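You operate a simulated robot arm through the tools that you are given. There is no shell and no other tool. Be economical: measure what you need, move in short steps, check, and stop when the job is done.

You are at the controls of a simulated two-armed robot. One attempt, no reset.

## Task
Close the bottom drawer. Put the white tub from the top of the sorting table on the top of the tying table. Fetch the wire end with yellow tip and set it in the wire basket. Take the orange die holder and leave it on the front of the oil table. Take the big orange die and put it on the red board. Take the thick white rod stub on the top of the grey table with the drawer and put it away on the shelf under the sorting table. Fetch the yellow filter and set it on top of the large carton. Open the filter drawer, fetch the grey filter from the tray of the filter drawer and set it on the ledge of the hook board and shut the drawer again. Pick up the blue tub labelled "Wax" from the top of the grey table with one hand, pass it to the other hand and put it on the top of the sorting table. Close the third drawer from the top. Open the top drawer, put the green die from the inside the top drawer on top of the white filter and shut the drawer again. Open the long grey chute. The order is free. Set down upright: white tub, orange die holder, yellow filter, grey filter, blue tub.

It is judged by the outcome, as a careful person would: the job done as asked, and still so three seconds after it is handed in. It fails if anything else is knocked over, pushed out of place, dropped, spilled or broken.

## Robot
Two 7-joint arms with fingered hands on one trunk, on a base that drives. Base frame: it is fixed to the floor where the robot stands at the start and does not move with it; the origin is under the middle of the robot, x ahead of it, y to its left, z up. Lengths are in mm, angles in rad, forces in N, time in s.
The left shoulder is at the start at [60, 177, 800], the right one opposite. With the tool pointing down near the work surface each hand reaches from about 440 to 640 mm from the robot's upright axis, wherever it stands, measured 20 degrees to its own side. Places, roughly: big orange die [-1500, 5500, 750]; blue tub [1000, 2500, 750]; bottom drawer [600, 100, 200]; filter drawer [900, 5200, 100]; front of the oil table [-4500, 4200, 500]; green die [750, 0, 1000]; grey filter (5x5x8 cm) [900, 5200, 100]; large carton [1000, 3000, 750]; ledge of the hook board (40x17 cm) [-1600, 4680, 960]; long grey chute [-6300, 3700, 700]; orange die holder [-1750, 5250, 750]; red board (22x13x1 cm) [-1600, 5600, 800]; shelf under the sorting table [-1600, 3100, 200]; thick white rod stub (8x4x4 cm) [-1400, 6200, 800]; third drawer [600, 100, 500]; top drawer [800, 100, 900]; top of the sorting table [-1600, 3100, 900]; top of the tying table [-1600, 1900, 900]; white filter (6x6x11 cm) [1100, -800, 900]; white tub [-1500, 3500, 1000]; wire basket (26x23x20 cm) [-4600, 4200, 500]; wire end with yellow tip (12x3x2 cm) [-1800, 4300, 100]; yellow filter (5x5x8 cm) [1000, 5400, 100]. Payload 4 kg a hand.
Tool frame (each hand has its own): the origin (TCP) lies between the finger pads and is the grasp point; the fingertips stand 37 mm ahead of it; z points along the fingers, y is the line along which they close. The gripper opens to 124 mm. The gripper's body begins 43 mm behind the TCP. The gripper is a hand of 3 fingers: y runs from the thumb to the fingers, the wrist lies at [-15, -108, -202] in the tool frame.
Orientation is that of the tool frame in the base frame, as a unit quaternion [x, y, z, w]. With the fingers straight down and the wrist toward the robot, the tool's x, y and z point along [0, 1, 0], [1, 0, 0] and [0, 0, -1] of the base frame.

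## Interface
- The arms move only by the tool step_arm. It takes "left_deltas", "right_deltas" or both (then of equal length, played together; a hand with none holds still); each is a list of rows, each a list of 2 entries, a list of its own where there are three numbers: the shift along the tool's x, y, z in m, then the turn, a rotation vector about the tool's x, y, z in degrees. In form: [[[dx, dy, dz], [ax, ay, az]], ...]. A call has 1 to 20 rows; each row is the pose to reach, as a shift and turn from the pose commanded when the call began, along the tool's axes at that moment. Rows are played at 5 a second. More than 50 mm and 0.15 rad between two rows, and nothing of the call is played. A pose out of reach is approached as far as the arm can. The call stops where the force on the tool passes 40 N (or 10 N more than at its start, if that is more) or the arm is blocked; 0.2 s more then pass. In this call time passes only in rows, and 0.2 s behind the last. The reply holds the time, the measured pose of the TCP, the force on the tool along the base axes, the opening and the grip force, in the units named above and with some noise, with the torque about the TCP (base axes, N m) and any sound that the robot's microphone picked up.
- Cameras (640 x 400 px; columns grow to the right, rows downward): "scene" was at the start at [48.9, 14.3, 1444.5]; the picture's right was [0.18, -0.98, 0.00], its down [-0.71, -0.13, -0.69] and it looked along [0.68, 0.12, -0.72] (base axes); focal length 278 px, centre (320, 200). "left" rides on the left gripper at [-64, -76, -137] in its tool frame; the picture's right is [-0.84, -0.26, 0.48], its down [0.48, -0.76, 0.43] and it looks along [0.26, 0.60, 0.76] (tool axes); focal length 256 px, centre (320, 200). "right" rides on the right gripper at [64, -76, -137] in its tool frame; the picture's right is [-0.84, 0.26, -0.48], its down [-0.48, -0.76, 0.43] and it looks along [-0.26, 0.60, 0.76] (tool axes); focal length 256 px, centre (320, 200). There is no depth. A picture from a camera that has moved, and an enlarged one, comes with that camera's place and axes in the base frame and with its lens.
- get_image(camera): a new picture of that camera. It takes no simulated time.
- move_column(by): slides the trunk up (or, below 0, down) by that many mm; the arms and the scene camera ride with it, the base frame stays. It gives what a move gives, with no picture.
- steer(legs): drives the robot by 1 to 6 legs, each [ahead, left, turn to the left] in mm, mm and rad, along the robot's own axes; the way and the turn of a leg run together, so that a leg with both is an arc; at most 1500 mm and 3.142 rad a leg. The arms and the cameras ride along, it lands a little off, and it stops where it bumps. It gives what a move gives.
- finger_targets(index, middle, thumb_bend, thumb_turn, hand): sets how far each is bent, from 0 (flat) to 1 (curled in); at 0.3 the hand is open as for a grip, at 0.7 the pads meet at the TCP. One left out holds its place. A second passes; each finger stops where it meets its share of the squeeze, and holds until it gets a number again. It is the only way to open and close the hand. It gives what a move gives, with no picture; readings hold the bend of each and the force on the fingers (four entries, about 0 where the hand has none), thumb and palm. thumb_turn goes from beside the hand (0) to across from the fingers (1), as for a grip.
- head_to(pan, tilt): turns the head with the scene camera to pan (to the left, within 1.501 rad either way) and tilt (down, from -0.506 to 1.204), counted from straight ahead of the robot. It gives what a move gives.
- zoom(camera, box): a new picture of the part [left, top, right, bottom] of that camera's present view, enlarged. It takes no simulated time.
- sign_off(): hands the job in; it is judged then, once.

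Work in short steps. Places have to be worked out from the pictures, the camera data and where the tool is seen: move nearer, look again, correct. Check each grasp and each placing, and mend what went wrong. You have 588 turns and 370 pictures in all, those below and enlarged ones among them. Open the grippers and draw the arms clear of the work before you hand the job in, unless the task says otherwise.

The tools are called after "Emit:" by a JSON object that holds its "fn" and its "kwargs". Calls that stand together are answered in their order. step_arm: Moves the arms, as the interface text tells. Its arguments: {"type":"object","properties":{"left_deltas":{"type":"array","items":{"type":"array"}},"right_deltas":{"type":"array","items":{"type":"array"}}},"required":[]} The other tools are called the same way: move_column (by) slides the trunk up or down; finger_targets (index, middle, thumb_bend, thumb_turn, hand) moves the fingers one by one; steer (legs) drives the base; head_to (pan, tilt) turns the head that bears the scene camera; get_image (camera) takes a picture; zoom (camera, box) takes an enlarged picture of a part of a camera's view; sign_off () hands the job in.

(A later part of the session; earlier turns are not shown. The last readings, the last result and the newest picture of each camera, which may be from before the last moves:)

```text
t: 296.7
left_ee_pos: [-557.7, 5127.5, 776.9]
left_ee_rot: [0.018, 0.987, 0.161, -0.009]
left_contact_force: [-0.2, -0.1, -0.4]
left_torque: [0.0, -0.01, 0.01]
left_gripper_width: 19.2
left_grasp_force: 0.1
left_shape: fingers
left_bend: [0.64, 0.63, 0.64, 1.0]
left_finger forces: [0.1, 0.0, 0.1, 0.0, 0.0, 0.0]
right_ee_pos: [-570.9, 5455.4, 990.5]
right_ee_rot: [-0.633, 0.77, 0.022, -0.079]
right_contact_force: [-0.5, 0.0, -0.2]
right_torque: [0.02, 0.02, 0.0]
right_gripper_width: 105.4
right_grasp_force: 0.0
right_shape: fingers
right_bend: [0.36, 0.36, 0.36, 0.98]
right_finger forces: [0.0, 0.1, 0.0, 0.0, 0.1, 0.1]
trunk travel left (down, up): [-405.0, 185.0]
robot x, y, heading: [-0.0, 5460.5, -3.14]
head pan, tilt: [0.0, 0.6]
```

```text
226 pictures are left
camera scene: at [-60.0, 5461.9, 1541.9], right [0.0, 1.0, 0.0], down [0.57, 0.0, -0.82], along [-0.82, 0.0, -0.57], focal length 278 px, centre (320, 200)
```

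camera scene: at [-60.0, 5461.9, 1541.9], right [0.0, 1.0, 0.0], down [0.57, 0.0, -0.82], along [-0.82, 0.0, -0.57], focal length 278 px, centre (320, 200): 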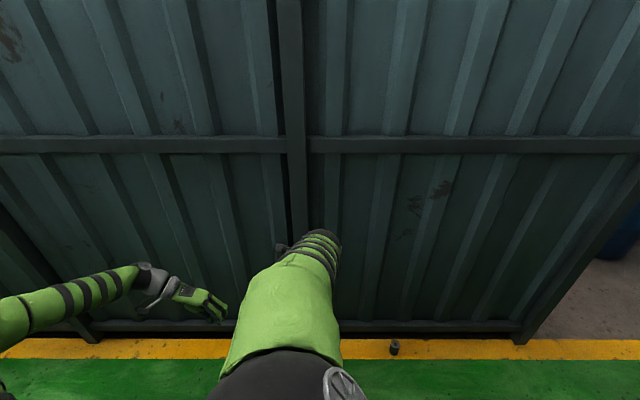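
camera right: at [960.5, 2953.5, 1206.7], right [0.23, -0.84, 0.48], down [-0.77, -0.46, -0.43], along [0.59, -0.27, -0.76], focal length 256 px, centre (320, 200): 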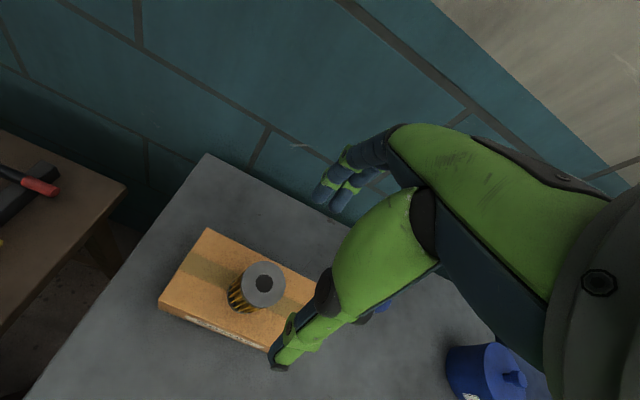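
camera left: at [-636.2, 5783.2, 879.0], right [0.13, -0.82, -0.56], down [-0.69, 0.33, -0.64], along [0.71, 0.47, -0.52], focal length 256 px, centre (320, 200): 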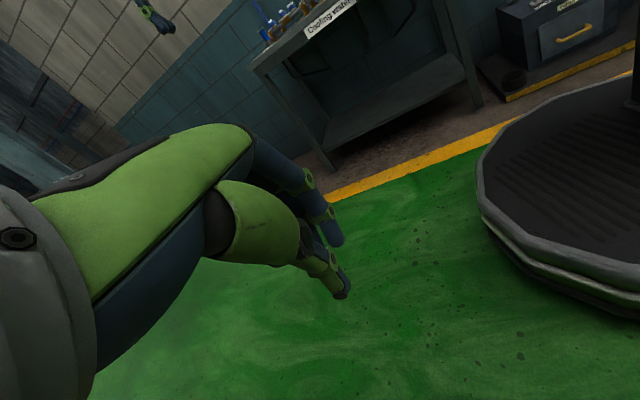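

Facing the wall with the filter ahead-right. I square both hands: the right one to rel (560, -190), the left one first untilted.

Emit:
{"fn": "step_arm", "kwargs": {"right_deltas": [[[-0.033, 0, 0], [1.4, -0.6, -1.9]], [[-0.066, 0, 0], [2.8, -1.3, -3.8]], [[-0.099, 0, 0], [4.2, -1.9, -5.7]], [[-0.132, 0, 0], [5.6, -2.5, -7.6]], [[-0.165, 0, 0], [7, -3.2, -9.5]], [[-0.195, 0, 0], [8.5, -3.8, -11.5]]], "left_deltas": [[[0, 0, 0], [3, 0, 0]], [[0, 0, 0], [6, 0, 0]], [[0, 0, 0], [9, 0, 0]], [[0, 0, 0], [12, 0, 0]], [[0, 0, 0], [15, 0, 0]], [[0, 0, 0], [18.5, 0, 0]]]}}

Emit:
{"fn": "step_arm", "kwargs": {"left_deltas": [[[0, 0, 0], [0, 0, -8]], [[0, 0, 0], [0, 0, -16]], [[0, 0, 0], [0, 0, -24]], [[0, 0, 0], [0, 0, -32]], [[0, 0, 0], [0, 0, -40]], [[0, 0, 0], [0, 0, -48]], [[0, 0, 0], [0, 0, -56]], [[0, 0, 0], [0, 0, -64]], [[0, 0, 0], [0, 0, -72]], [[0, 0, 0], [0, 0, -80]], [[0, 0, 0], [0, 0, -88]]]}}

Emit:
{"fn": "finger_targets", "kwargs": {"hand": "left", "index": 0.36, "middle": 0.36, "thumb_bend": 0.36}}

```text
t: 298.1
left_ee_pos: [-558.0, 5127.5, 775.7]
left_ee_rot: [0.017, 1.0, 0.002, -0.011]
left_contact_force: [-0.4, -0.3, 0.8]
left_torque: [0.0, 0.02, 0.0]
left_gripper_width: 19.2
left_grasp_force: 0.0
left_shape: fingers
left_bend: [0.64, 0.63, 0.64, 1.0]
left_finger forces: [0.0, 0.0, 0.0, 0.0, 0.0, 0.0]
right_ee_pos: [-536.5, 5647.1, 974.0]
right_ee_rot: [0.71, -0.704, 0.006, 0.005]
right_contact_force: [0.5, 1.0, 0.2]
right_torque: [-0.03, -0.01, 0.02]
right_gripper_width: 105.1
right_grasp_force: 0.1
right_shape: fingers
right_bend: [0.36, 0.36, 0.36, 0.98]
right_finger forces: [0.0, 0.1, 0.0, 0.1, 0.0, 0.0]
trunk travel left (down, up): [-405.0, 185.0]
robot x, y, heading: [-6.7, 5461.6, -3.14]
head pan, tilt: [0.0, 0.6]
```

```text
t: 300.5
left_ee_pos: [-557.7, 5126.3, 776.2]
left_ee_rot: [-0.684, 0.73, 0.009, -0.008]
left_contact_force: [-0.2, 0.0, 0.0]
left_torque: [0.0, -0.03, 0.02]
left_gripper_width: 19.2
left_grasp_force: 0.0
left_shape: fingers
left_bend: [0.64, 0.63, 0.64, 1.0]
left_finger forces: [0.0, 0.0, 0.1, 0.1, 0.1, 0.0]
right_ee_pos: [-534.9, 5645.3, 972.7]
right_ee_rot: [0.71, -0.704, 0.006, 0.004]
right_contact_force: [-0.4, 0.1, -0.1]
right_torque: [-0.01, 0.0, -0.03]
right_gripper_width: 105.4
right_grasp_force: 0.0
right_shape: fingers
right_bend: [0.36, 0.36, 0.36, 0.98]
right_finger forces: [0.1, 0.0, 0.1, 0.1, 0.0, 0.0]
trunk travel left (down, up): [-405.0, 185.0]
robot x, y, heading: [-3.0, 5462.1, -3.142]
head pan, tilt: [0.0, 0.6]
```

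```text
t: 301.5
left_ee_pos: [-557.7, 5127.3, 774.8]
left_ee_rot: [-0.683, 0.73, 0.009, -0.008]
left_contact_force: [0.0, 0.2, -0.2]
left_torque: [-0.02, -0.02, -0.02]
left_gripper_width: 105.0
left_grasp_force: 0.2
left_shape: fingers
left_bend: [0.36, 0.36, 0.36, 0.98]
left_finger forces: [0.0, 0.1, 0.0, 0.0, 0.0, 0.0]
right_ee_pos: [-535.4, 5645.5, 972.3]
right_ee_rot: [0.709, -0.705, 0.007, 0.005]
right_contact_force: [0.0, 0.2, -1.1]
right_torque: [-0.02, 0.0, -0.01]
right_gripper_width: 105.6
right_grasp_force: 0.1
right_shape: fingers
right_bend: [0.36, 0.36, 0.36, 0.98]
right_finger forces: [0.0, 0.1, 0.0, 0.0, 0.0, 0.1]
trunk travel left (down, up): [-405.0, 185.0]
robot x, y, heading: [-2.9, 5461.4, -3.142]
head pan, tilt: [0.0, 0.6]
```

I tuck the left hand back 150 mm, lower the trunk and drive to place the right hand over the filter.

Emit:
{"fn": "step_arm", "kwargs": {"left_deltas": [[[0, -0.04, 0], [0, 0, 0]], [[0, -0.08, 0], [0, 0, 0]], [[0, -0.12, 0], [0, 0, 0]], [[0, -0.15, 0], [0, 0, 0]]]}}

Emit:
{"fn": "move_column", "kwargs": {"by": -400}}

Emit:
{"fn": "steer", "kwargs": {"legs": [[0, -225, 0], [290, 0, 0]]}}

Emit:
{"fn": "get_image", "kwargs": {"camera": "right"}}

```text
t: 302.5
left_ee_pos: [-422.6, 5109.0, 768.3]
left_ee_rot: [-0.683, 0.731, 0.01, -0.007]
left_contact_force: [0.0, 0.7, -0.4]
left_torque: [-0.01, 0.03, -0.01]
left_gripper_width: 105.2
left_grasp_force: 0.1
left_shape: fingers
left_bend: [0.36, 0.36, 0.36, 0.98]
left_finger forces: [0.1, 0.0, 0.1, 0.0, 0.0, 0.0]
left hand out of reach, approached as far as the arm can: row 4
right_ee_pos: [-534.8, 5646.7, 974.0]
right_ee_rot: [0.71, -0.704, 0.006, 0.005]
right_contact_force: [-1.0, -0.3, -0.3]
right_torque: [0.03, 0.02, -0.04]
right_gripper_width: 105.3
right_grasp_force: 0.0
right_shape: fingers
right_bend: [0.36, 0.36, 0.36, 0.98]
right_finger forces: [0.0, 0.1, 0.0, 0.1, 0.1, 0.1]
trunk travel left (down, up): [-405.0, 185.0]
robot x, y, heading: [-2.4, 5462.3, -3.142]
head pan, tilt: [0.0, 0.6]
```

```text
t: 306.4
left_ee_pos: [-422.7, 5109.8, 368.2]
left_ee_rot: [-0.682, 0.731, 0.01, -0.007]
left_contact_force: [-0.7, 0.8, -0.5]
left_torque: [0.02, 0.0, 0.01]
left_gripper_width: 105.1
left_grasp_force: 0.0
left_shape: fingers
left_bend: [0.36, 0.36, 0.36, 0.98]
left_finger forces: [0.1, 0.0, 0.1, 0.0, 0.0, 0.1]
right_ee_pos: [-535.7, 5645.0, 572.9]
right_ee_rot: [0.709, -0.705, 0.007, 0.004]
right_contact_force: [-0.4, 0.0, -0.5]
right_torque: [0.0, 0.0, 0.01]
right_gripper_width: 105.6
right_grasp_force: 0.0
right_shape: fingers
right_bend: [0.36, 0.36, 0.36, 0.98]
right_finger forces: [0.1, 0.1, 0.0, 0.1, 0.0, 0.0]
trunk travel left (down, up): [-5.0, 585.0]
robot x, y, heading: [-0.7, 5462.6, -3.144]
head pan, tilt: [0.0, 0.6]
```

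```text
t: 309.6
left_ee_pos: [-694.6, 5333.2, 369.7]
left_ee_rot: [-0.683, 0.731, 0.009, -0.006]
left_contact_force: [-0.1, -0.7, 0.1]
left_torque: [0.03, 0.03, 0.04]
left_gripper_width: 105.2
left_grasp_force: 0.0
left_shape: fingers
left_bend: [0.36, 0.36, 0.36, 0.98]
left_finger forces: [0.0, 0.0, 0.1, 0.0, 0.1, 0.0]
right_ee_pos: [-799.4, 5867.5, 568.8]
right_ee_rot: [0.711, -0.703, 0.014, -0.003]
right_contact_force: [16.2, -0.4, -0.9]
right_torque: [0.0, 0.11, -0.12]
right_gripper_width: 105.5
right_grasp_force: 7.7
right_shape: fingers
right_bend: [0.36, 0.41, 0.36, 0.98]
right_finger forces: [0.0, 15.6, 0.0, 0.1, 0.1, 0.0]
trunk travel left (down, up): [-5.0, 585.0]
robot x, y, heading: [-271.6, 5684.1, -3.14]
head pan, tilt: [0.0, 0.6]
stopped in leg 2: the force on the tool passed its limit at 51 N (the readings are from after the stop); the commanded pose is now the measured one
```

```text
225 pictures are left
camera right: at [-727.0, 5806.7, 707.9], right [-0.28, 0.84, 0.46], down [0.76, 0.49, -0.42], along [-0.58, 0.24, -0.78], focal length 256 px, centre (320, 200)
```

right: 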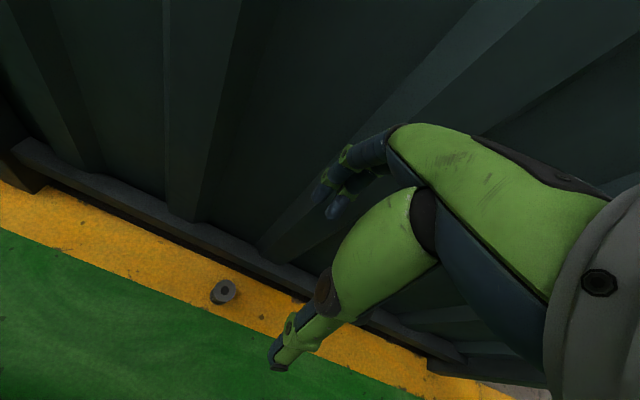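

The fingertip touched the wall. The filter stands at (-843, 5866), close to it, so I back up 60 mm and turn the right hand -90° to grip parallel to the wall.

Emit:
{"fn": "steer", "kwargs": {"legs": [[-90, 0, 0]]}}

Emit:
{"fn": "step_arm", "kwargs": {"right_deltas": [[[0.006, 0, 0], [0, 0, -8]], [[0.012, 0, 0], [0, 0, -16]], [[0.018, 0, 0], [0, 0, -24]], [[0.024, 0, 0], [0, 0, -32]], [[0.03, 0, 0], [0, 0, -40]], [[0.036, 0, 0], [0, 0, -48]], [[0.042, 0, 0], [0, 0, -56]], [[0.048, 0, 0], [0, 0, -64]], [[0.054, 0, 0], [0, 0, -72]], [[0.06, 0, 0], [0, 0, -80]], [[0.06, 0, 0], [0, 0, -90]]]}}

Emit:
{"fn": "get_image", "kwargs": {"camera": "right"}}

```text
t: 310.7
left_ee_pos: [-602.9, 5333.9, 368.1]
left_ee_rot: [-0.683, 0.731, 0.009, -0.006]
left_contact_force: [-0.8, -0.6, 0.4]
left_torque: [0.01, -0.02, 0.04]
left_gripper_width: 105.1
left_grasp_force: 0.0
left_shape: fingers
left_bend: [0.36, 0.36, 0.36, 0.98]
left_finger forces: [0.0, 0.1, 0.0, 0.1, 0.0, 0.0]
right_ee_pos: [-711.6, 5869.7, 570.5]
right_ee_rot: [0.711, -0.704, 0.012, -0.001]
right_contact_force: [0.3, 0.2, -0.2]
right_torque: [0.06, -0.02, 0.01]
right_gripper_width: 105.2
right_grasp_force: 0.1
right_shape: fingers
right_bend: [0.36, 0.36, 0.36, 0.98]
right_finger forces: [0.0, 0.0, 0.0, 0.1, 0.0, 0.0]
trunk travel left (down, up): [-5.0, 585.0]
robot x, y, heading: [-183.6, 5689.2, -3.141]
head pan, tilt: [0.0, 0.6]
```

```text
refused: row 11 steps farther than a row can; nothing moved
```

```text
224 pictures are left
camera right: at [-637.7, 5807.2, 708.6], right [-0.27, 0.84, 0.46], down [0.76, 0.48, -0.43], along [-0.59, 0.24, -0.78], focal length 256 px, centre (320, 200)
```

right: 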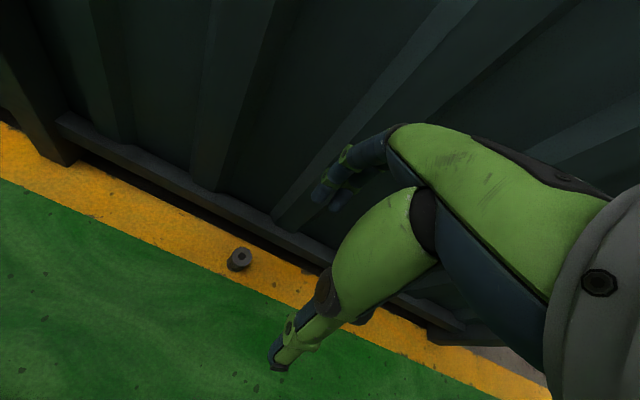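

Emit:
{"fn": "step_arm", "kwargs": {"right_deltas": [[[0.006, 0, 0], [0, 0, -8]], [[0.012, 0, 0], [0, 0, -16]], [[0.018, 0, 0], [0, 0, -24]], [[0.024, 0, 0], [0, 0, -32]], [[0.03, 0, 0], [0, 0, -40]], [[0.036, 0, 0], [0, 0, -48]], [[0.042, 0, 0], [0, 0, -56]], [[0.048, 0, 0], [0, 0, -64]], [[0.054, 0, 0], [0, 0, -72]], [[0.06, 0, 0], [0, 0, -80]], [[0.06, 0, 0], [0, 0, -88]]]}}

Emit:
{"fn": "finger_targets", "kwargs": {"hand": "right", "index": 0.4, "middle": 0.4, "thumb_bend": 0.4}}

Emit:
{"fn": "get_image", "kwargs": {"camera": "right"}}

```text
t: 313.1
left_ee_pos: [-604.2, 5332.9, 369.1]
left_ee_rot: [-0.683, 0.73, 0.009, -0.006]
left_contact_force: [0.9, 0.1, -0.1]
left_torque: [0.0, -0.04, 0.04]
left_gripper_width: 105.4
left_grasp_force: 0.0
left_shape: fingers
left_bend: [0.36, 0.36, 0.36, 0.98]
left_finger forces: [0.1, 0.0, 0.0, 0.1, 0.0, 0.0]
right_ee_pos: [-710.4, 5807.6, 570.8]
right_ee_rot: [1.0, -0.01, 0.009, 0.008]
right_contact_force: [0.0, -0.3, -0.4]
right_torque: [0.02, 0.02, -0.02]
right_gripper_width: 105.4
right_grasp_force: 0.2
right_shape: fingers
right_bend: [0.36, 0.36, 0.36, 0.98]
right_finger forces: [0.0, 0.0, 0.0, 0.0, 0.0, 0.0]
trunk travel left (down, up): [-5.0, 585.0]
robot x, y, heading: [-183.2, 5685.1, -3.138]
head pan, tilt: [0.0, 0.6]
```

```text
t: 314.1
left_ee_pos: [-604.3, 5333.6, 367.8]
left_ee_rot: [-0.683, 0.73, 0.01, -0.007]
left_contact_force: [-0.6, -0.8, 0.1]
left_torque: [0.02, 0.0, -0.04]
left_gripper_width: 105.5
left_grasp_force: 0.0
left_shape: fingers
left_bend: [0.36, 0.36, 0.36, 0.98]
left_finger forces: [0.0, 0.0, 0.1, 0.1, 0.0, 0.0]
right_ee_pos: [-710.9, 5809.0, 570.5]
right_ee_rot: [1.0, -0.013, 0.009, 0.008]
right_contact_force: [0.7, 0.0, -0.8]
right_torque: [-0.02, 0.04, 0.05]
right_gripper_width: 93.5
right_grasp_force: 0.0
right_shape: fingers
right_bend: [0.4, 0.4, 0.4, 0.99]
right_finger forces: [0.0, 0.0, 0.1, 0.1, 0.0, 0.0]
trunk travel left (down, up): [-5.0, 585.0]
robot x, y, heading: [-179.7, 5687.5, -3.145]
head pan, tilt: [0.0, 0.6]
```

```text
223 pictures are left
camera right: at [-648.2, 5884.3, 707.3], right [-0.85, -0.23, 0.47], down [-0.46, 0.76, -0.46], along [-0.26, -0.6, -0.76], focal length 256 px, centre (320, 200)
```

right: 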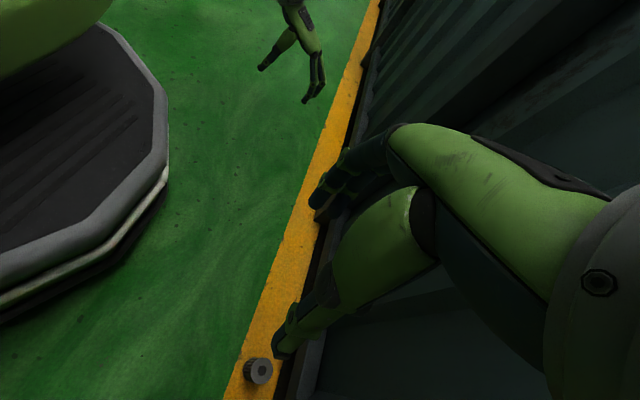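

To keep the wrist clear of the wall I tilt the hand 25° (tips toward the wall).

Emit:
{"fn": "step_arm", "kwargs": {"right_deltas": [[[0, 0, 0], [0, -6, 0]], [[0, 0, 0], [0, -12, 0]], [[0, 0, 0], [0, -18, 0]], [[0, 0, 0], [0, -25, 0]]]}}

Emit:
{"fn": "steer", "kwargs": {"legs": [[60, -57, 0]]}}

Emit:
{"fn": "get_image", "kwargs": {"camera": "right"}}

```text
t: 315.1
left_ee_pos: [-603.3, 5333.4, 367.4]
left_ee_rot: [-0.682, 0.731, 0.01, -0.007]
left_contact_force: [0.3, -0.7, 0.2]
left_torque: [0.0, -0.03, 0.0]
left_gripper_width: 105.3
left_grasp_force: 0.1
left_shape: fingers
left_bend: [0.36, 0.36, 0.36, 0.98]
left_finger forces: [0.1, 0.1, 0.0, 0.1, 0.0, 0.0]
right_ee_pos: [-710.5, 5809.7, 570.6]
right_ee_rot: [0.978, -0.013, -0.207, 0.005]
right_contact_force: [0.1, 0.6, -0.5]
right_torque: [0.03, 0.0, 0.0]
right_gripper_width: 93.4
right_grasp_force: 0.1
right_shape: fingers
right_bend: [0.4, 0.4, 0.4, 0.99]
right_finger forces: [0.1, 0.0, 0.0, 0.1, 0.1, 0.1]
trunk travel left (down, up): [-5.0, 585.0]
robot x, y, heading: [-181.2, 5686.0, -3.142]
head pan, tilt: [0.0, 0.6]
```

```text
t: 316.2
left_ee_pos: [-665.0, 5392.0, 367.4]
left_ee_rot: [-0.682, 0.731, 0.009, -0.006]
left_contact_force: [-0.1, 0.4, 0.1]
left_torque: [0.01, -0.03, 0.01]
left_gripper_width: 105.0
left_grasp_force: 0.0
left_shape: fingers
left_bend: [0.36, 0.36, 0.36, 0.98]
left_finger forces: [0.0, 0.1, 0.0, 0.0, 0.0, 0.0]
right_ee_pos: [-772.0, 5865.6, 570.5]
right_ee_rot: [0.978, -0.013, -0.207, 0.005]
right_contact_force: [-0.3, 0.4, 0.2]
right_torque: [-0.01, -0.01, 0.05]
right_gripper_width: 93.6
right_grasp_force: 0.0
right_shape: fingers
right_bend: [0.4, 0.4, 0.4, 0.99]
right_finger forces: [0.1, 0.0, 0.1, 0.0, 0.0, 0.1]
trunk travel left (down, up): [-5.0, 585.0]
robot x, y, heading: [-246.9, 5742.2, -3.142]
head pan, tilt: [0.0, 0.6]
```

```text
222 pictures are left
camera right: at [-656.1, 5940.4, 668.6], right [-0.58, -0.23, 0.78], down [-0.6, 0.77, -0.21], along [-0.56, -0.59, -0.58], focal length 256 px, centre (320, 200)
```

right: 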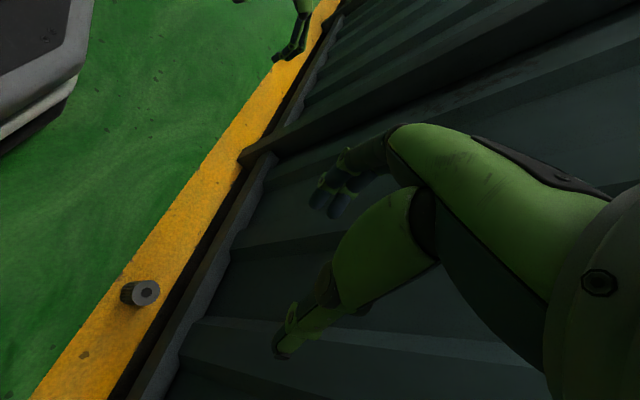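

Tilt is in place. I descend vertically to z≈200 while still off the wall.

Emit:
{"fn": "step_arm", "kwargs": {"right_deltas": [[[0.017, 0, 0.038], [0, 0, 0]], [[0.034, 0, 0.076], [0, 0, 0]], [[0.051, 0, 0.114], [0, 0, 0]], [[0.068, 0, 0.152], [0, 0, 0]], [[0.085, 0, 0.19], [0, 0, 0]], [[0.102, 0, 0.228], [0, 0, 0]], [[0.119, 0, 0.266], [0, 0, 0]], [[0.136, 0, 0.304], [0, 0, 0]], [[0.15, 0, 0.338], [0, 0, 0]]]}}

Emit:
{"fn": "get_image", "kwargs": {"camera": "right"}}

```text
t: 318.2
left_ee_pos: [-664.0, 5391.1, 368.4]
left_ee_rot: [-0.682, 0.731, 0.009, -0.007]
left_contact_force: [-0.7, -0.6, 0.8]
left_torque: [-0.03, -0.02, -0.03]
left_gripper_width: 105.0
left_grasp_force: 0.1
left_shape: fingers
left_bend: [0.36, 0.36, 0.36, 0.98]
left_finger forces: [0.1, 0.1, 0.0, 0.1, 0.0, 0.0]
right_ee_pos: [-773.2, 5861.3, 202.4]
right_ee_rot: [0.978, -0.014, -0.209, 0.005]
right_contact_force: [0.0, -0.5, 0.5]
right_torque: [0.01, -0.01, 0.01]
right_gripper_width: 93.2
right_grasp_force: 0.1
right_shape: fingers
right_bend: [0.4, 0.4, 0.4, 0.99]
right_finger forces: [0.0, 0.1, 0.1, 0.0, 0.1, 0.0]
trunk travel left (down, up): [-5.0, 585.0]
robot x, y, heading: [-242.8, 5744.7, -3.142]
head pan, tilt: [0.0, 0.6]
```

```text
221 pictures are left
camera right: at [-656.6, 5934.3, 299.3], right [-0.58, -0.23, 0.79], down [-0.6, 0.77, -0.21], along [-0.56, -0.59, -0.58], focal length 256 px, centre (320, 200)
```

right: 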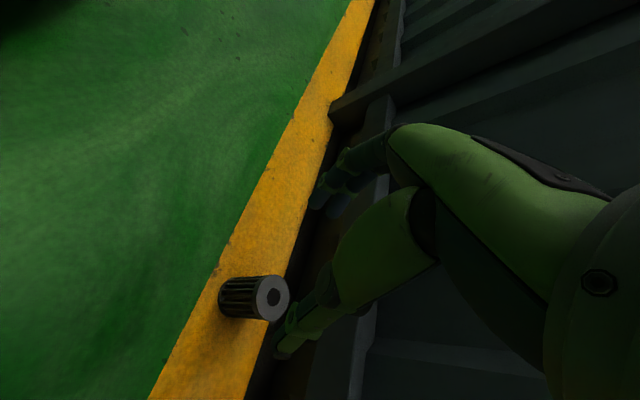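

Filter at (-840, 5865). I advance along the tool axis so the fingers straddle it, then close.

Emit:
{"fn": "step_arm", "kwargs": {"right_deltas": [[[-0.001, -0.001, 0.04], [0, 0, 0]], [[-0.002, -0.002, 0.08], [0, 0, 0]], [[-0.003, -0.003, 0.12], [0, 0, 0]], [[-0.004, -0.004, 0.15], [0, 0, 0]]]}}

Emit:
{"fn": "get_image", "kwargs": {"camera": "right"}}

```text
t: 319.2
left_ee_pos: [-664.1, 5390.5, 367.5]
left_ee_rot: [-0.682, 0.731, 0.01, -0.006]
left_contact_force: [1.1, -0.1, -0.4]
left_torque: [0.01, 0.0, 0.0]
left_gripper_width: 105.1
left_grasp_force: 0.2
left_shape: fingers
left_bend: [0.36, 0.36, 0.36, 0.98]
left_finger forces: [0.0, 0.0, 0.0, 0.0, 0.0, 0.0]
right_ee_pos: [-836.2, 5864.5, 65.2]
right_ee_rot: [0.978, -0.014, -0.208, 0.004]
right_contact_force: [-0.4, 0.3, -0.1]
right_torque: [0.04, 0.01, -0.01]
right_gripper_width: 93.5
right_grasp_force: 0.1
right_shape: fingers
right_bend: [0.4, 0.4, 0.4, 0.99]
right_finger forces: [0.1, 0.0, 0.0, 0.1, 0.0, 0.1]
trunk travel left (down, up): [-5.0, 585.0]
robot x, y, heading: [-241.0, 5742.0, -3.143]
head pan, tilt: [0.0, 0.6]
```

```text
220 pictures are left
camera right: at [-720.8, 5938.0, 162.9], right [-0.58, -0.23, 0.78], down [-0.6, 0.77, -0.21], along [-0.56, -0.59, -0.58], focal length 256 px, centre (320, 200)
```

right: 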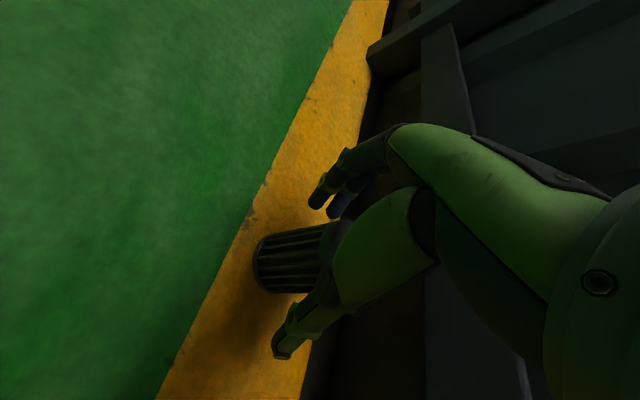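

Good. I lower 12 mm more for a mid-height grip and close.

Emit:
{"fn": "step_arm", "kwargs": {"right_deltas": [[[0.003, 0, 0.012], [0, 0, 0]]]}}

Emit:
{"fn": "finger_targets", "kwargs": {"hand": "right", "index": 0.66, "middle": 0.66, "thumb_bend": 0.66}}

Emit:
{"fn": "step_arm", "kwargs": {"right_deltas": [[[0.008, 0, -0.018], [0, 0, 0]], [[0.016, 0, -0.037], [0, 0, 0]], [[0.033, 0, -0.074], [0, 0, 0]]]}}

Emit:
{"fn": "get_image", "kwargs": {"camera": "right"}}

```text
t: 319.6
left_ee_pos: [-664.1, 5390.9, 369.2]
left_ee_rot: [-0.683, 0.731, 0.009, -0.006]
left_contact_force: [0.5, -1.0, 0.1]
left_torque: [-0.02, 0.03, 0.0]
left_gripper_width: 105.2
left_grasp_force: 0.1
left_shape: fingers
left_bend: [0.36, 0.36, 0.36, 0.98]
left_finger forces: [0.0, 0.0, 0.0, 0.1, 0.0, 0.0]
right_ee_pos: [-838.2, 5863.6, 53.0]
right_ee_rot: [0.978, -0.014, -0.208, 0.006]
right_contact_force: [0.7, -0.2, 0.5]
right_torque: [-0.01, 0.01, -0.01]
right_gripper_width: 93.3
right_grasp_force: 0.2
right_shape: fingers
right_bend: [0.4, 0.4, 0.4, 0.99]
right_finger forces: [0.1, 0.0, 0.0, 0.0, 0.0, 0.0]
trunk travel left (down, up): [-5.0, 585.0]
robot x, y, heading: [-244.8, 5744.4, -3.143]
head pan, tilt: [0.0, 0.6]
```

```text
t: 320.6
left_ee_pos: [-664.6, 5391.3, 369.3]
left_ee_rot: [-0.682, 0.731, 0.01, -0.007]
left_contact_force: [0.6, -0.3, 0.1]
left_torque: [-0.01, 0.01, 0.03]
left_gripper_width: 105.3
left_grasp_force: 0.1
left_shape: fingers
left_bend: [0.36, 0.36, 0.36, 0.98]
left_finger forces: [0.0, 0.0, 0.1, 0.1, 0.1, 0.0]
right_ee_pos: [-838.4, 5864.4, 53.9]
right_ee_rot: [0.978, -0.014, -0.208, 0.005]
right_contact_force: [0.8, -0.5, 15.4]
right_torque: [-0.47, 0.21, 0.0]
right_gripper_width: 52.4
right_grasp_force: 26.7
right_shape: fingers
right_bend: [0.55, 0.57, 0.59, 1.0]
right_finger forces: [13.2, 11.9, 0.0, 0.1, 26.8, 0.0]
trunk travel left (down, up): [-5.0, 585.0]
robot x, y, heading: [-245.1, 5743.9, -3.14]
head pan, tilt: [0.0, 0.6]
```

```text
t: 321.4
left_ee_pos: [-664.1, 5390.3, 368.8]
left_ee_rot: [-0.682, 0.731, 0.01, -0.007]
left_contact_force: [0.3, -0.4, 0.8]
left_torque: [0.01, 0.03, -0.01]
left_gripper_width: 105.3
left_grasp_force: 0.0
left_shape: fingers
left_bend: [0.36, 0.36, 0.36, 0.98]
left_finger forces: [0.0, 0.0, 0.0, 0.0, 0.0, 0.0]
right_ee_pos: [-777.4, 5863.1, 108.0]
right_ee_rot: [0.978, -0.015, -0.208, 0.004]
right_contact_force: [-0.4, -0.1, -1.7]
right_torque: [-0.01, -0.01, -0.02]
right_gripper_width: 51.0
right_grasp_force: 23.2
right_shape: fingers
right_bend: [0.55, 0.57, 0.59, 1.0]
right_finger forces: [12.5, 11.1, 0.1, 0.0, 23.6, 0.0]
trunk travel left (down, up): [-5.0, 585.0]
robot x, y, heading: [-245.7, 5744.4, -3.139]
head pan, tilt: [0.0, 0.6]
```

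```text
219 pictures are left
camera right: at [-662.1, 5936.7, 204.7], right [-0.58, -0.23, 0.78], down [-0.6, 0.77, -0.21], along [-0.56, -0.59, -0.58], focal length 256 px, centre (320, 200)
```

right: 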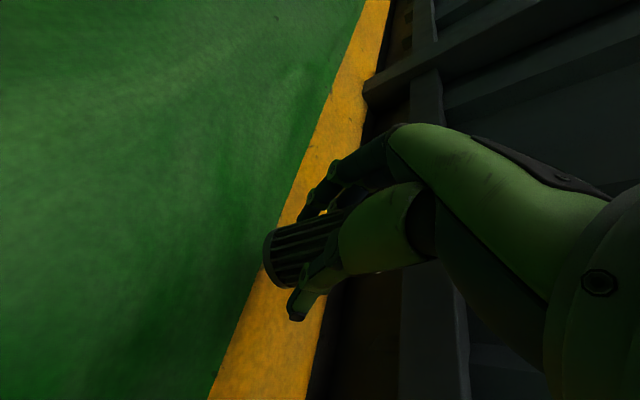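

Firm grip (51 mm, 23 N), filter upright. I lift it, raise the trunk, and look along the partition both ways.

Emit:
{"fn": "step_arm", "kwargs": {"right_deltas": [[[-0.017, 0, -0.038], [0, 0, 0]], [[-0.034, 0, -0.076], [0, 0, 0]], [[-0.051, 0, -0.114], [0, 0, 0]], [[-0.068, 0, -0.152], [0, 0, 0]], [[-0.085, 0, -0.19], [0, 0, 0]], [[-0.102, 0, -0.228], [0, 0, 0]], [[-0.119, 0, -0.266], [0, 0, 0]]]}}

Emit:
{"fn": "steer", "kwargs": {"legs": [[-250, 0, 0]]}}

Emit:
{"fn": "move_column", "kwargs": {"by": 400}}

Emit:
{"fn": "head_to", "kwargs": {"pan": 1.2, "tilt": 0.3}}

Emit:
{"fn": "get_image", "kwargs": {"camera": "scene"}}

Emit:
{"fn": "head_to", "kwargs": {"pan": -1.0, "tilt": 0.3}}

Emit:
{"fn": "get_image", "kwargs": {"camera": "scene"}}

```text
t: 323.0
left_ee_pos: [-664.4, 5390.5, 367.8]
left_ee_rot: [-0.683, 0.73, 0.01, -0.006]
left_contact_force: [0.4, -0.3, 0.0]
left_torque: [0.01, 0.01, -0.01]
left_gripper_width: 105.0
left_grasp_force: 0.0
left_shape: fingers
left_bend: [0.36, 0.36, 0.36, 0.98]
left_finger forces: [0.0, 0.0, 0.1, 0.0, 0.0, 0.1]
right_ee_pos: [-780.9, 5867.3, 399.1]
right_ee_rot: [0.978, -0.014, -0.207, 0.005]
right_contact_force: [0.0, -0.5, -1.5]
right_torque: [0.04, -0.02, 0.01]
right_gripper_width: 50.8
right_grasp_force: 23.4
right_shape: fingers
right_bend: [0.55, 0.57, 0.59, 1.0]
right_finger forces: [12.3, 11.3, 0.0, 0.0, 23.5, 0.0]
trunk travel left (down, up): [-5.0, 585.0]
robot x, y, heading: [-241.3, 5743.3, -3.144]
head pan, tilt: [0.0, 0.6]
```

```text
t: 324.8
left_ee_pos: [-411.4, 5390.2, 367.4]
left_ee_rot: [-0.683, 0.73, 0.009, -0.007]
left_contact_force: [0.4, 0.1, 0.8]
left_torque: [0.02, 0.0, -0.01]
left_gripper_width: 105.4
left_grasp_force: 0.0
left_shape: fingers
left_bend: [0.36, 0.36, 0.36, 0.98]
left_finger forces: [0.0, 0.0, 0.0, 0.1, 0.0, 0.0]
right_ee_pos: [-526.8, 5866.5, 398.3]
right_ee_rot: [0.978, -0.014, -0.207, 0.005]
right_contact_force: [-0.1, 0.1, -1.9]
right_torque: [0.05, 0.0, 0.02]
right_gripper_width: 50.9
right_grasp_force: 23.7
right_shape: fingers
right_bend: [0.55, 0.57, 0.59, 1.0]
right_finger forces: [12.3, 11.4, 0.1, 0.1, 23.4, 0.1]
trunk travel left (down, up): [-5.0, 585.0]
robot x, y, heading: [11.5, 5744.2, -3.138]
head pan, tilt: [0.0, 0.6]
```

```text
t: 328.6
left_ee_pos: [-412.4, 5390.2, 767.6]
left_ee_rot: [-0.683, 0.73, 0.009, -0.006]
left_contact_force: [0.5, -0.6, 0.0]
left_torque: [0.01, -0.01, -0.04]
left_gripper_width: 105.1
left_grasp_force: 0.0
left_shape: fingers
left_bend: [0.36, 0.36, 0.36, 0.98]
left_finger forces: [0.1, 0.1, 0.0, 0.0, 0.1, 0.0]
right_ee_pos: [-527.6, 5865.7, 799.8]
right_ee_rot: [0.978, -0.013, -0.207, 0.006]
right_contact_force: [0.2, -0.1, -0.5]
right_torque: [-0.03, -0.01, 0.0]
right_gripper_width: 50.7
right_grasp_force: 23.4
right_shape: fingers
right_bend: [0.55, 0.57, 0.59, 1.0]
right_finger forces: [12.2, 11.3, 0.0, 0.1, 23.4, 0.1]
trunk travel left (down, up): [-405.0, 185.0]
robot x, y, heading: [9.2, 5745.0, -3.138]
head pan, tilt: [0.0, 0.6]
```

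```text
t: 330.1
left_ee_pos: [-411.0, 5390.1, 768.3]
left_ee_rot: [-0.684, 0.73, 0.009, -0.006]
left_contact_force: [0.4, -0.2, -0.2]
left_torque: [-0.02, 0.0, 0.02]
left_gripper_width: 105.4
left_grasp_force: 0.1
left_shape: fingers
left_bend: [0.36, 0.36, 0.36, 0.98]
left_finger forces: [0.0, 0.1, 0.1, 0.0, 0.0, 0.0]
right_ee_pos: [-527.5, 5867.9, 798.8]
right_ee_rot: [0.978, -0.013, -0.207, 0.005]
right_contact_force: [0.6, -0.4, -0.5]
right_torque: [0.01, 0.01, 0.02]
right_gripper_width: 51.0
right_grasp_force: 23.0
right_shape: fingers
right_bend: [0.55, 0.57, 0.59, 1.0]
right_finger forces: [12.2, 11.3, 0.0, 0.0, 23.4, 0.1]
trunk travel left (down, up): [-405.0, 185.0]
robot x, y, heading: [12.9, 5747.0, -3.133]
head pan, tilt: [1.201, 0.3]
```

```text
218 pictures are left
camera scene: at [5.1, 5657.3, 1569.3], right [-0.93, 0.36, 0.0], down [0.11, 0.28, -0.96], along [-0.34, -0.89, -0.3], focal length 278 px, centre (320, 200)
```

scene: 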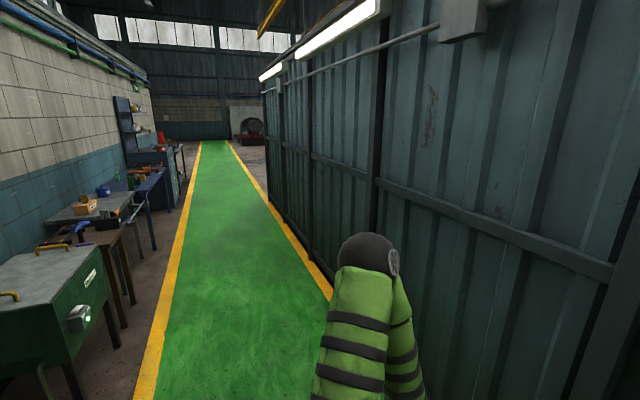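

```text
t: 332.1
left_ee_pos: [-411.1, 5389.7, 768.7]
left_ee_rot: [-0.683, 0.73, 0.011, -0.007]
left_contact_force: [-0.1, 0.5, -0.8]
left_torque: [0.01, 0.01, -0.01]
left_gripper_width: 105.2
left_grasp_force: 0.1
left_shape: fingers
left_bend: [0.36, 0.36, 0.36, 0.98]
left_finger forces: [0.0, 0.1, 0.1, 0.0, 0.1, 0.0]
right_ee_pos: [-526.8, 5867.0, 797.9]
right_ee_rot: [0.978, -0.013, -0.208, 0.005]
right_contact_force: [0.2, 0.1, -1.0]
right_torque: [0.02, 0.01, 0.0]
right_gripper_width: 50.9
right_grasp_force: 24.1
right_shape: fingers
right_bend: [0.55, 0.57, 0.59, 1.0]
right_finger forces: [12.2, 11.3, 0.1, 0.0, 23.3, 0.0]
trunk travel left (down, up): [-405.0, 185.0]
robot x, y, heading: [9.1, 5746.1, -3.136]
head pan, tilt: [-1.0, 0.3]
```

```text
217 pictures are left
camera scene: at [-12.0, 5822.8, 1569.4], right [0.84, 0.54, 0.0], down [0.16, -0.25, -0.96], along [-0.52, 0.8, -0.3], focal length 278 px, centre (320, 200)
```

scene: 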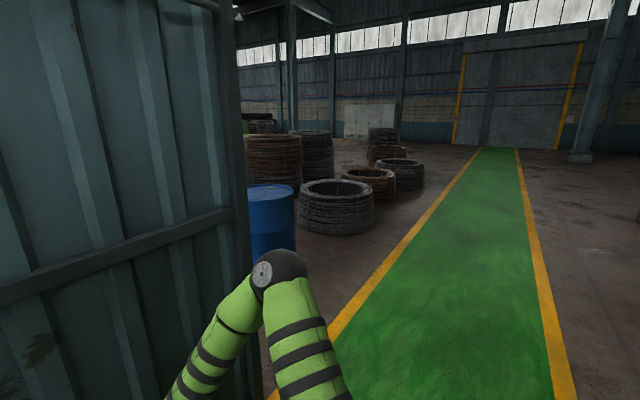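

The partition runs from y≈200 to y≈6400. I go round its near end: strafe toward +y and look behind it.

Emit:
{"fn": "steer", "kwargs": {"legs": [[0, -1250, 0]]}}

Emit:
{"fn": "head_to", "kwargs": {"pan": 0, "tilt": 0.4}}

Emit:
{"fn": "get_image", "kwargs": {"camera": "scene"}}

Emit:
{"fn": "head_to", "kwargs": {"pan": 0.7, "tilt": 0.4}}

Emit:
{"fn": "get_image", "kwargs": {"camera": "scene"}}

```text
t: 338.4
left_ee_pos: [-411.9, 6641.2, 768.3]
left_ee_rot: [-0.68, 0.734, 0.009, -0.007]
left_contact_force: [0.7, 0.1, 0.7]
left_torque: [0.0, -0.01, 0.02]
left_gripper_width: 105.5
left_grasp_force: 0.2
left_shape: fingers
left_bend: [0.36, 0.36, 0.36, 0.98]
left_finger forces: [0.1, 0.0, 0.0, 0.1, 0.1, 0.0]
right_ee_pos: [-522.4, 7118.0, 800.0]
right_ee_rot: [0.978, -0.018, -0.207, 0.004]
right_contact_force: [0.3, 0.1, -0.3]
right_torque: [0.01, -0.01, 0.02]
right_gripper_width: 50.8
right_grasp_force: 23.5
right_shape: fingers
right_bend: [0.55, 0.57, 0.59, 1.0]
right_finger forces: [12.2, 11.4, 0.1, 0.0, 23.3, 0.1]
trunk travel left (down, up): [-405.0, 185.0]
robot x, y, heading: [10.0, 6989.9, 3.139]
head pan, tilt: [-1.0, 0.3]
```

```text
t: 339.7
left_ee_pos: [-412.0, 6640.6, 768.6]
left_ee_rot: [-0.68, 0.734, 0.01, -0.007]
left_contact_force: [0.1, 0.2, 0.1]
left_torque: [-0.01, -0.03, -0.01]
left_gripper_width: 105.0
left_grasp_force: 0.1
left_shape: fingers
left_bend: [0.36, 0.36, 0.36, 0.98]
left_finger forces: [0.0, 0.0, 0.1, 0.0, 0.0, 0.0]
right_ee_pos: [-522.6, 7118.2, 799.0]
right_ee_rot: [0.978, -0.019, -0.207, 0.004]
right_contact_force: [0.3, -0.5, -2.5]
right_torque: [0.01, -0.01, 0.01]
right_gripper_width: 50.5
right_grasp_force: 23.8
right_shape: fingers
right_bend: [0.55, 0.57, 0.59, 1.0]
right_finger forces: [12.3, 11.3, 0.0, 0.0, 23.3, 0.0]
trunk travel left (down, up): [-405.0, 185.0]
robot x, y, heading: [11.3, 6988.4, 3.132]
head pan, tilt: [0.0, 0.4]
```

```text
216 pictures are left
camera scene: at [-50.6, 6990.8, 1560.1], right [0.01, 1.0, 0.0], down [0.39, 0.0, -0.92], along [-0.92, 0.01, -0.39], focal length 278 px, centre (320, 200)
```

scene: 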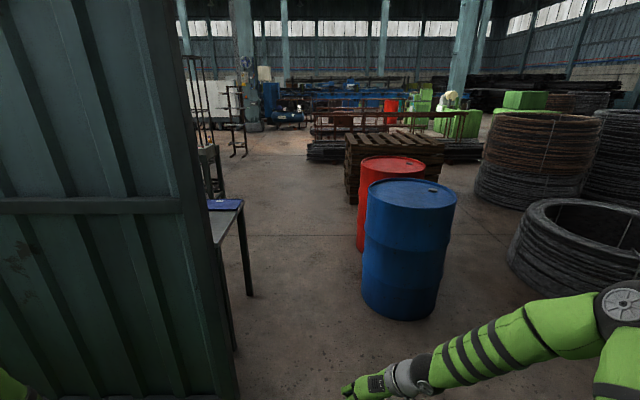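

```text
t: 340.8
left_ee_pos: [-411.0, 6640.9, 768.2]
left_ee_rot: [-0.68, 0.734, 0.009, -0.007]
left_contact_force: [0.0, 0.4, 0.9]
left_torque: [0.01, 0.02, 0.01]
left_gripper_width: 105.4
left_grasp_force: 0.1
left_shape: fingers
left_bend: [0.36, 0.36, 0.36, 0.98]
left_finger forces: [0.0, 0.0, 0.0, 0.0, 0.0, 0.0]
right_ee_pos: [-521.1, 7118.3, 798.6]
right_ee_rot: [0.978, -0.018, -0.207, 0.004]
right_contact_force: [0.6, -0.1, -2.1]
right_torque: [0.03, 0.0, 0.03]
right_gripper_width: 50.3
right_grasp_force: 23.2
right_shape: fingers
right_bend: [0.55, 0.57, 0.59, 1.0]
right_finger forces: [12.2, 11.3, 0.0, 0.0, 23.3, 0.0]
trunk travel left (down, up): [-405.0, 185.0]
robot x, y, heading: [13.8, 6990.8, 3.131]
head pan, tilt: [0.7, 0.4]
```

```text
215 pictures are left
camera scene: at [-29.4, 6930.9, 1560.1], right [-0.64, 0.77, 0.0], down [0.3, 0.25, -0.92], along [-0.71, -0.59, -0.39], focal length 278 px, centre (320, 200)
```

scene: 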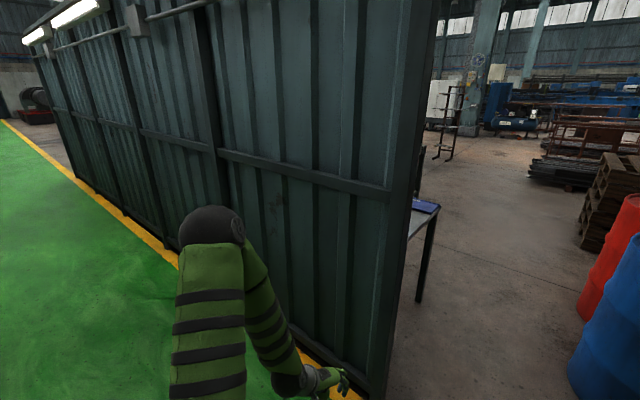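

The tables face the far side (front edges near x≈-1850). I raise the trunk fully so elbows clear drums and tables, and drive round the partition end with margin.

Emit:
{"fn": "move_column", "kwargs": {"by": 180}}

Emit:
{"fn": "steer", "kwargs": {"legs": [[0, -220, 0.01], [1150, 0, 0]]}}

Emit:
{"fn": "head_to", "kwargs": {"pan": 0.5, "tilt": 0.5}}

Emit:
{"fn": "get_image", "kwargs": {"camera": "scene"}}

```text
t: 342.8
left_ee_pos: [-412.6, 6641.0, 948.4]
left_ee_rot: [-0.679, 0.734, 0.009, -0.006]
left_contact_force: [-0.2, 0.2, 0.0]
left_torque: [0.0, 0.0, -0.03]
left_gripper_width: 105.3
left_grasp_force: 0.0
left_shape: fingers
left_bend: [0.36, 0.36, 0.36, 0.98]
left_finger forces: [0.0, 0.0, 0.0, 0.0, 0.0, 0.0]
right_ee_pos: [-522.7, 7118.4, 979.6]
right_ee_rot: [0.978, -0.019, -0.207, 0.004]
right_contact_force: [-0.3, -0.5, -1.4]
right_torque: [0.01, 0.0, 0.03]
right_gripper_width: 50.7
right_grasp_force: 23.8
right_shape: fingers
right_bend: [0.55, 0.57, 0.59, 1.0]
right_finger forces: [12.1, 11.4, 0.0, 0.1, 23.3, 0.0]
trunk travel left (down, up): [-585.0, 5.0]
robot x, y, heading: [12.0, 6988.7, 3.127]
head pan, tilt: [0.7, 0.4]
```

```text
t: 349.9
left_ee_pos: [-1559.1, 6850.4, 948.4]
left_ee_rot: [-0.684, 0.73, 0.009, -0.007]
left_contact_force: [-0.3, 1.0, -0.3]
left_torque: [0.03, 0.03, -0.01]
left_gripper_width: 105.3
left_grasp_force: 0.2
left_shape: fingers
left_bend: [0.36, 0.36, 0.36, 0.98]
left_finger forces: [0.1, 0.0, 0.0, 0.0, 0.0, 0.0]
right_ee_pos: [-1674.2, 7326.8, 978.9]
right_ee_rot: [0.978, -0.013, -0.208, 0.006]
right_contact_force: [-0.3, 0.3, -1.1]
right_torque: [0.03, -0.01, 0.02]
right_gripper_width: 50.4
right_grasp_force: 23.4
right_shape: fingers
right_bend: [0.55, 0.57, 0.59, 1.0]
right_finger forces: [12.2, 11.4, 0.1, 0.1, 23.3, 0.1]
trunk travel left (down, up): [-585.0, 5.0]
robot x, y, heading: [-1133.0, 7204.4, -3.137]
head pan, tilt: [0.7, 0.4]
```

```text
t: 350.6
left_ee_pos: [-1556.8, 6851.9, 948.0]
left_ee_rot: [-0.683, 0.73, 0.01, -0.006]
left_contact_force: [-0.5, 0.8, 0.6]
left_torque: [0.02, 0.0, 0.02]
left_gripper_width: 105.1
left_grasp_force: 0.1
left_shape: fingers
left_bend: [0.36, 0.36, 0.36, 0.98]
left_finger forces: [0.0, 0.0, 0.1, 0.0, 0.0, 0.0]
right_ee_pos: [-1674.2, 7326.3, 978.5]
right_ee_rot: [0.978, -0.013, -0.207, 0.006]
right_contact_force: [-1.2, -1.0, -0.4]
right_torque: [0.0, -0.04, 0.0]
right_gripper_width: 50.5
right_grasp_force: 23.7
right_shape: fingers
right_bend: [0.55, 0.57, 0.59, 1.0]
right_finger forces: [12.1, 11.4, 0.1, 0.0, 23.5, 0.1]
trunk travel left (down, up): [-585.0, 5.0]
robot x, y, heading: [-1136.7, 7209.9, -3.141]
head pan, tilt: [0.499, 0.499]
```

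```text
214 pictures are left
camera scene: at [-1188.2, 7161.6, 1731.0], right [-0.48, 0.88, 0.0], down [0.42, 0.23, -0.88], along [-0.77, -0.42, -0.48], focal length 278 px, centre (320, 200)
```

scene: 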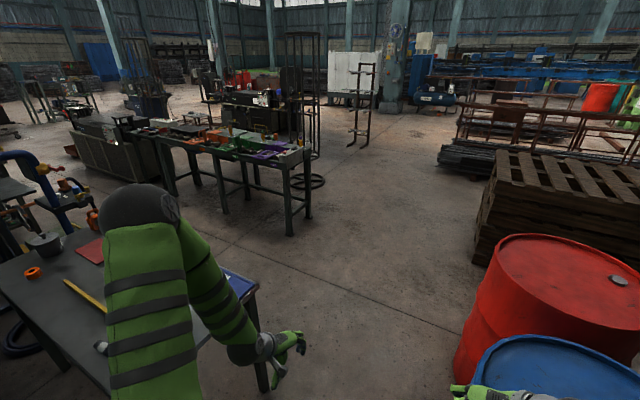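

Good view: the grey table with the dies is on the left. I continue to (-2480, 6800) and turn to face +x.

Emit:
{"fn": "steer", "kwargs": {"legs": [[0, 280, 0], [1350, 100, 0], [0, 0, 1.57], [0, 0, 1.57]]}}

Emit:
{"fn": "head_to", "kwargs": {"pan": -0.5, "tilt": 0.5}}

Emit:
{"fn": "get_image", "kwargs": {"camera": "scene"}}

```text
t: 366.6
left_ee_pos: [-2063.6, 7187.1, 947.8]
left_ee_rot: [0.73, 0.684, 0.006, 0.01]
left_contact_force: [-0.2, 0.6, -0.2]
left_torque: [-0.01, 0.0, 0.01]
left_gripper_width: 105.1
left_grasp_force: 0.1
left_shape: fingers
left_bend: [0.36, 0.36, 0.36, 0.98]
left_finger forces: [0.0, 0.1, 0.1, 0.1, 0.1, 0.0]
right_ee_pos: [-1949.0, 6711.1, 978.8]
right_ee_rot: [0.014, 0.978, 0.005, 0.206]
right_contact_force: [-0.8, -0.2, -1.0]
right_torque: [-0.02, 0.02, 0.0]
right_gripper_width: 49.9
right_grasp_force: 22.4
right_shape: fingers
right_bend: [0.55, 0.57, 0.6, 1.0]
right_finger forces: [10.8, 12.0, 0.0, 0.0, 22.8, 0.0]
trunk travel left (down, up): [-585.0, 5.0]
robot x, y, heading: [-2486.1, 6833.6, 0.003]
head pan, tilt: [0.499, 0.499]
```

```text
t: 367.9
left_ee_pos: [-2064.3, 7186.3, 949.5]
left_ee_rot: [0.73, 0.683, 0.006, 0.009]
left_contact_force: [0.4, 0.0, 0.0]
left_torque: [-0.03, -0.02, 0.01]
left_gripper_width: 105.2
left_grasp_force: 0.0
left_shape: fingers
left_bend: [0.36, 0.36, 0.36, 0.98]
left_finger forces: [0.0, 0.0, 0.1, 0.1, 0.0, 0.0]
right_ee_pos: [-1949.2, 6709.5, 979.0]
right_ee_rot: [0.014, 0.978, 0.005, 0.207]
right_contact_force: [-0.1, 0.1, -2.1]
right_torque: [0.0, -0.01, 0.02]
right_gripper_width: 49.9
right_grasp_force: 22.9
right_shape: fingers
right_bend: [0.55, 0.57, 0.6, 1.0]
right_finger forces: [10.8, 11.9, 0.0, 0.1, 22.8, 0.1]
trunk travel left (down, up): [-585.0, 5.0]
robot x, y, heading: [-2480.0, 6834.5, 0.005]
head pan, tilt: [-0.499, 0.499]
```

```text
213 pictures are left
camera scene: at [-2434.8, 6789.0, 1731.0], right [-0.48, -0.88, 0.0], down [-0.42, 0.23, -0.88], along [0.77, -0.42, -0.48], focal length 278 px, centre (320, 200)
```

scene: 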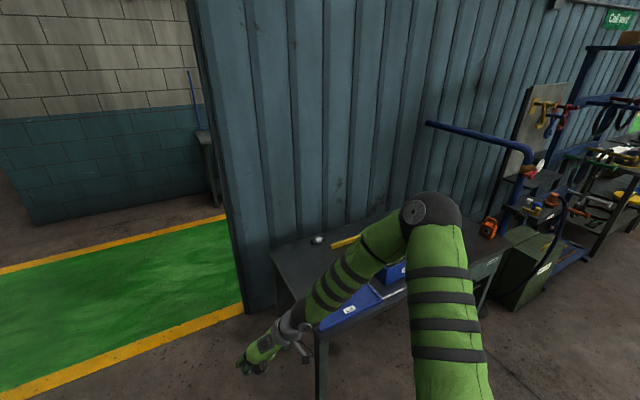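

I back slightly and move right along the aisle toward the hook board (y≈4680).

Emit:
{"fn": "steer", "kwargs": {"legs": [[-100, -1000, 0], [0, -950, 0]]}}

Emit:
{"fn": "head_to", "kwargs": {"pan": 0.0, "tilt": 0.55}}

Emit:
{"fn": "get_image", "kwargs": {"camera": "scene"}}

```text
t: 377.6
left_ee_pos: [-2155.3, 5236.4, 948.4]
left_ee_rot: [0.729, 0.684, 0.006, 0.008]
left_contact_force: [-0.1, 0.0, -0.8]
left_torque: [0.01, 0.02, -0.03]
left_gripper_width: 105.3
left_grasp_force: 0.0
left_shape: fingers
left_bend: [0.36, 0.36, 0.36, 0.98]
left_finger forces: [0.0, 0.0, 0.1, 0.0, 0.0, 0.1]
right_ee_pos: [-2039.3, 4759.1, 978.6]
right_ee_rot: [0.012, 0.978, 0.006, 0.208]
right_contact_force: [0.6, 0.5, -1.4]
right_torque: [-0.04, 0.01, 0.0]
right_gripper_width: 49.8
right_grasp_force: 22.5
right_shape: fingers
right_bend: [0.55, 0.57, 0.6, 1.0]
right_finger forces: [10.7, 12.1, 0.0, 0.1, 22.7, 0.0]
trunk travel left (down, up): [-585.0, 5.0]
robot x, y, heading: [-2576.3, 4881.1, 0.006]
head pan, tilt: [-0.499, 0.499]
```

```text
t: 378.6
left_ee_pos: [-2154.9, 5236.8, 949.1]
left_ee_rot: [0.729, 0.684, 0.007, 0.009]
left_contact_force: [-0.1, 0.0, 0.7]
left_torque: [0.0, 0.01, 0.0]
left_gripper_width: 105.1
left_grasp_force: 0.1
left_shape: fingers
left_bend: [0.36, 0.36, 0.36, 0.98]
left_finger forces: [0.0, 0.0, 0.0, 0.0, 0.0, 0.0]
right_ee_pos: [-2039.6, 4759.2, 979.3]
right_ee_rot: [0.012, 0.978, 0.005, 0.207]
right_contact_force: [-0.1, -0.9, -0.6]
right_torque: [-0.02, 0.03, 0.0]
right_gripper_width: 49.8
right_grasp_force: 22.8
right_shape: fingers
right_bend: [0.55, 0.57, 0.6, 1.0]
right_finger forces: [10.7, 12.1, 0.0, 0.1, 22.8, 0.1]
trunk travel left (down, up): [-585.0, 5.0]
robot x, y, heading: [-2579.4, 4879.2, 0.004]
head pan, tilt: [0.0, 0.55]
```

```text
212 pictures are left
camera scene: at [-2515.6, 4881.5, 1726.4], right [0.0, -1.0, 0.0], down [-0.52, 0.0, -0.85], along [0.85, 0.0, -0.52], focal length 278 px, centre (320, 200)
```

scene: 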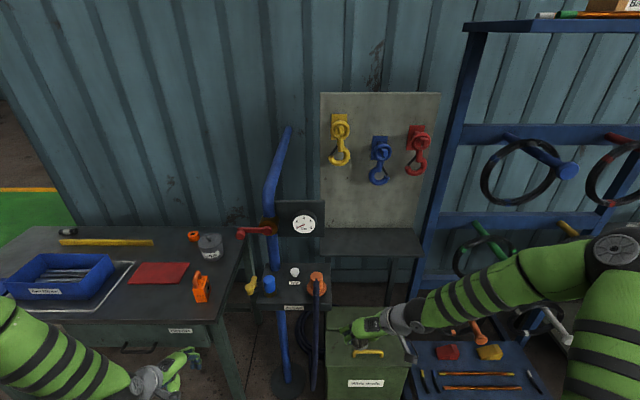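

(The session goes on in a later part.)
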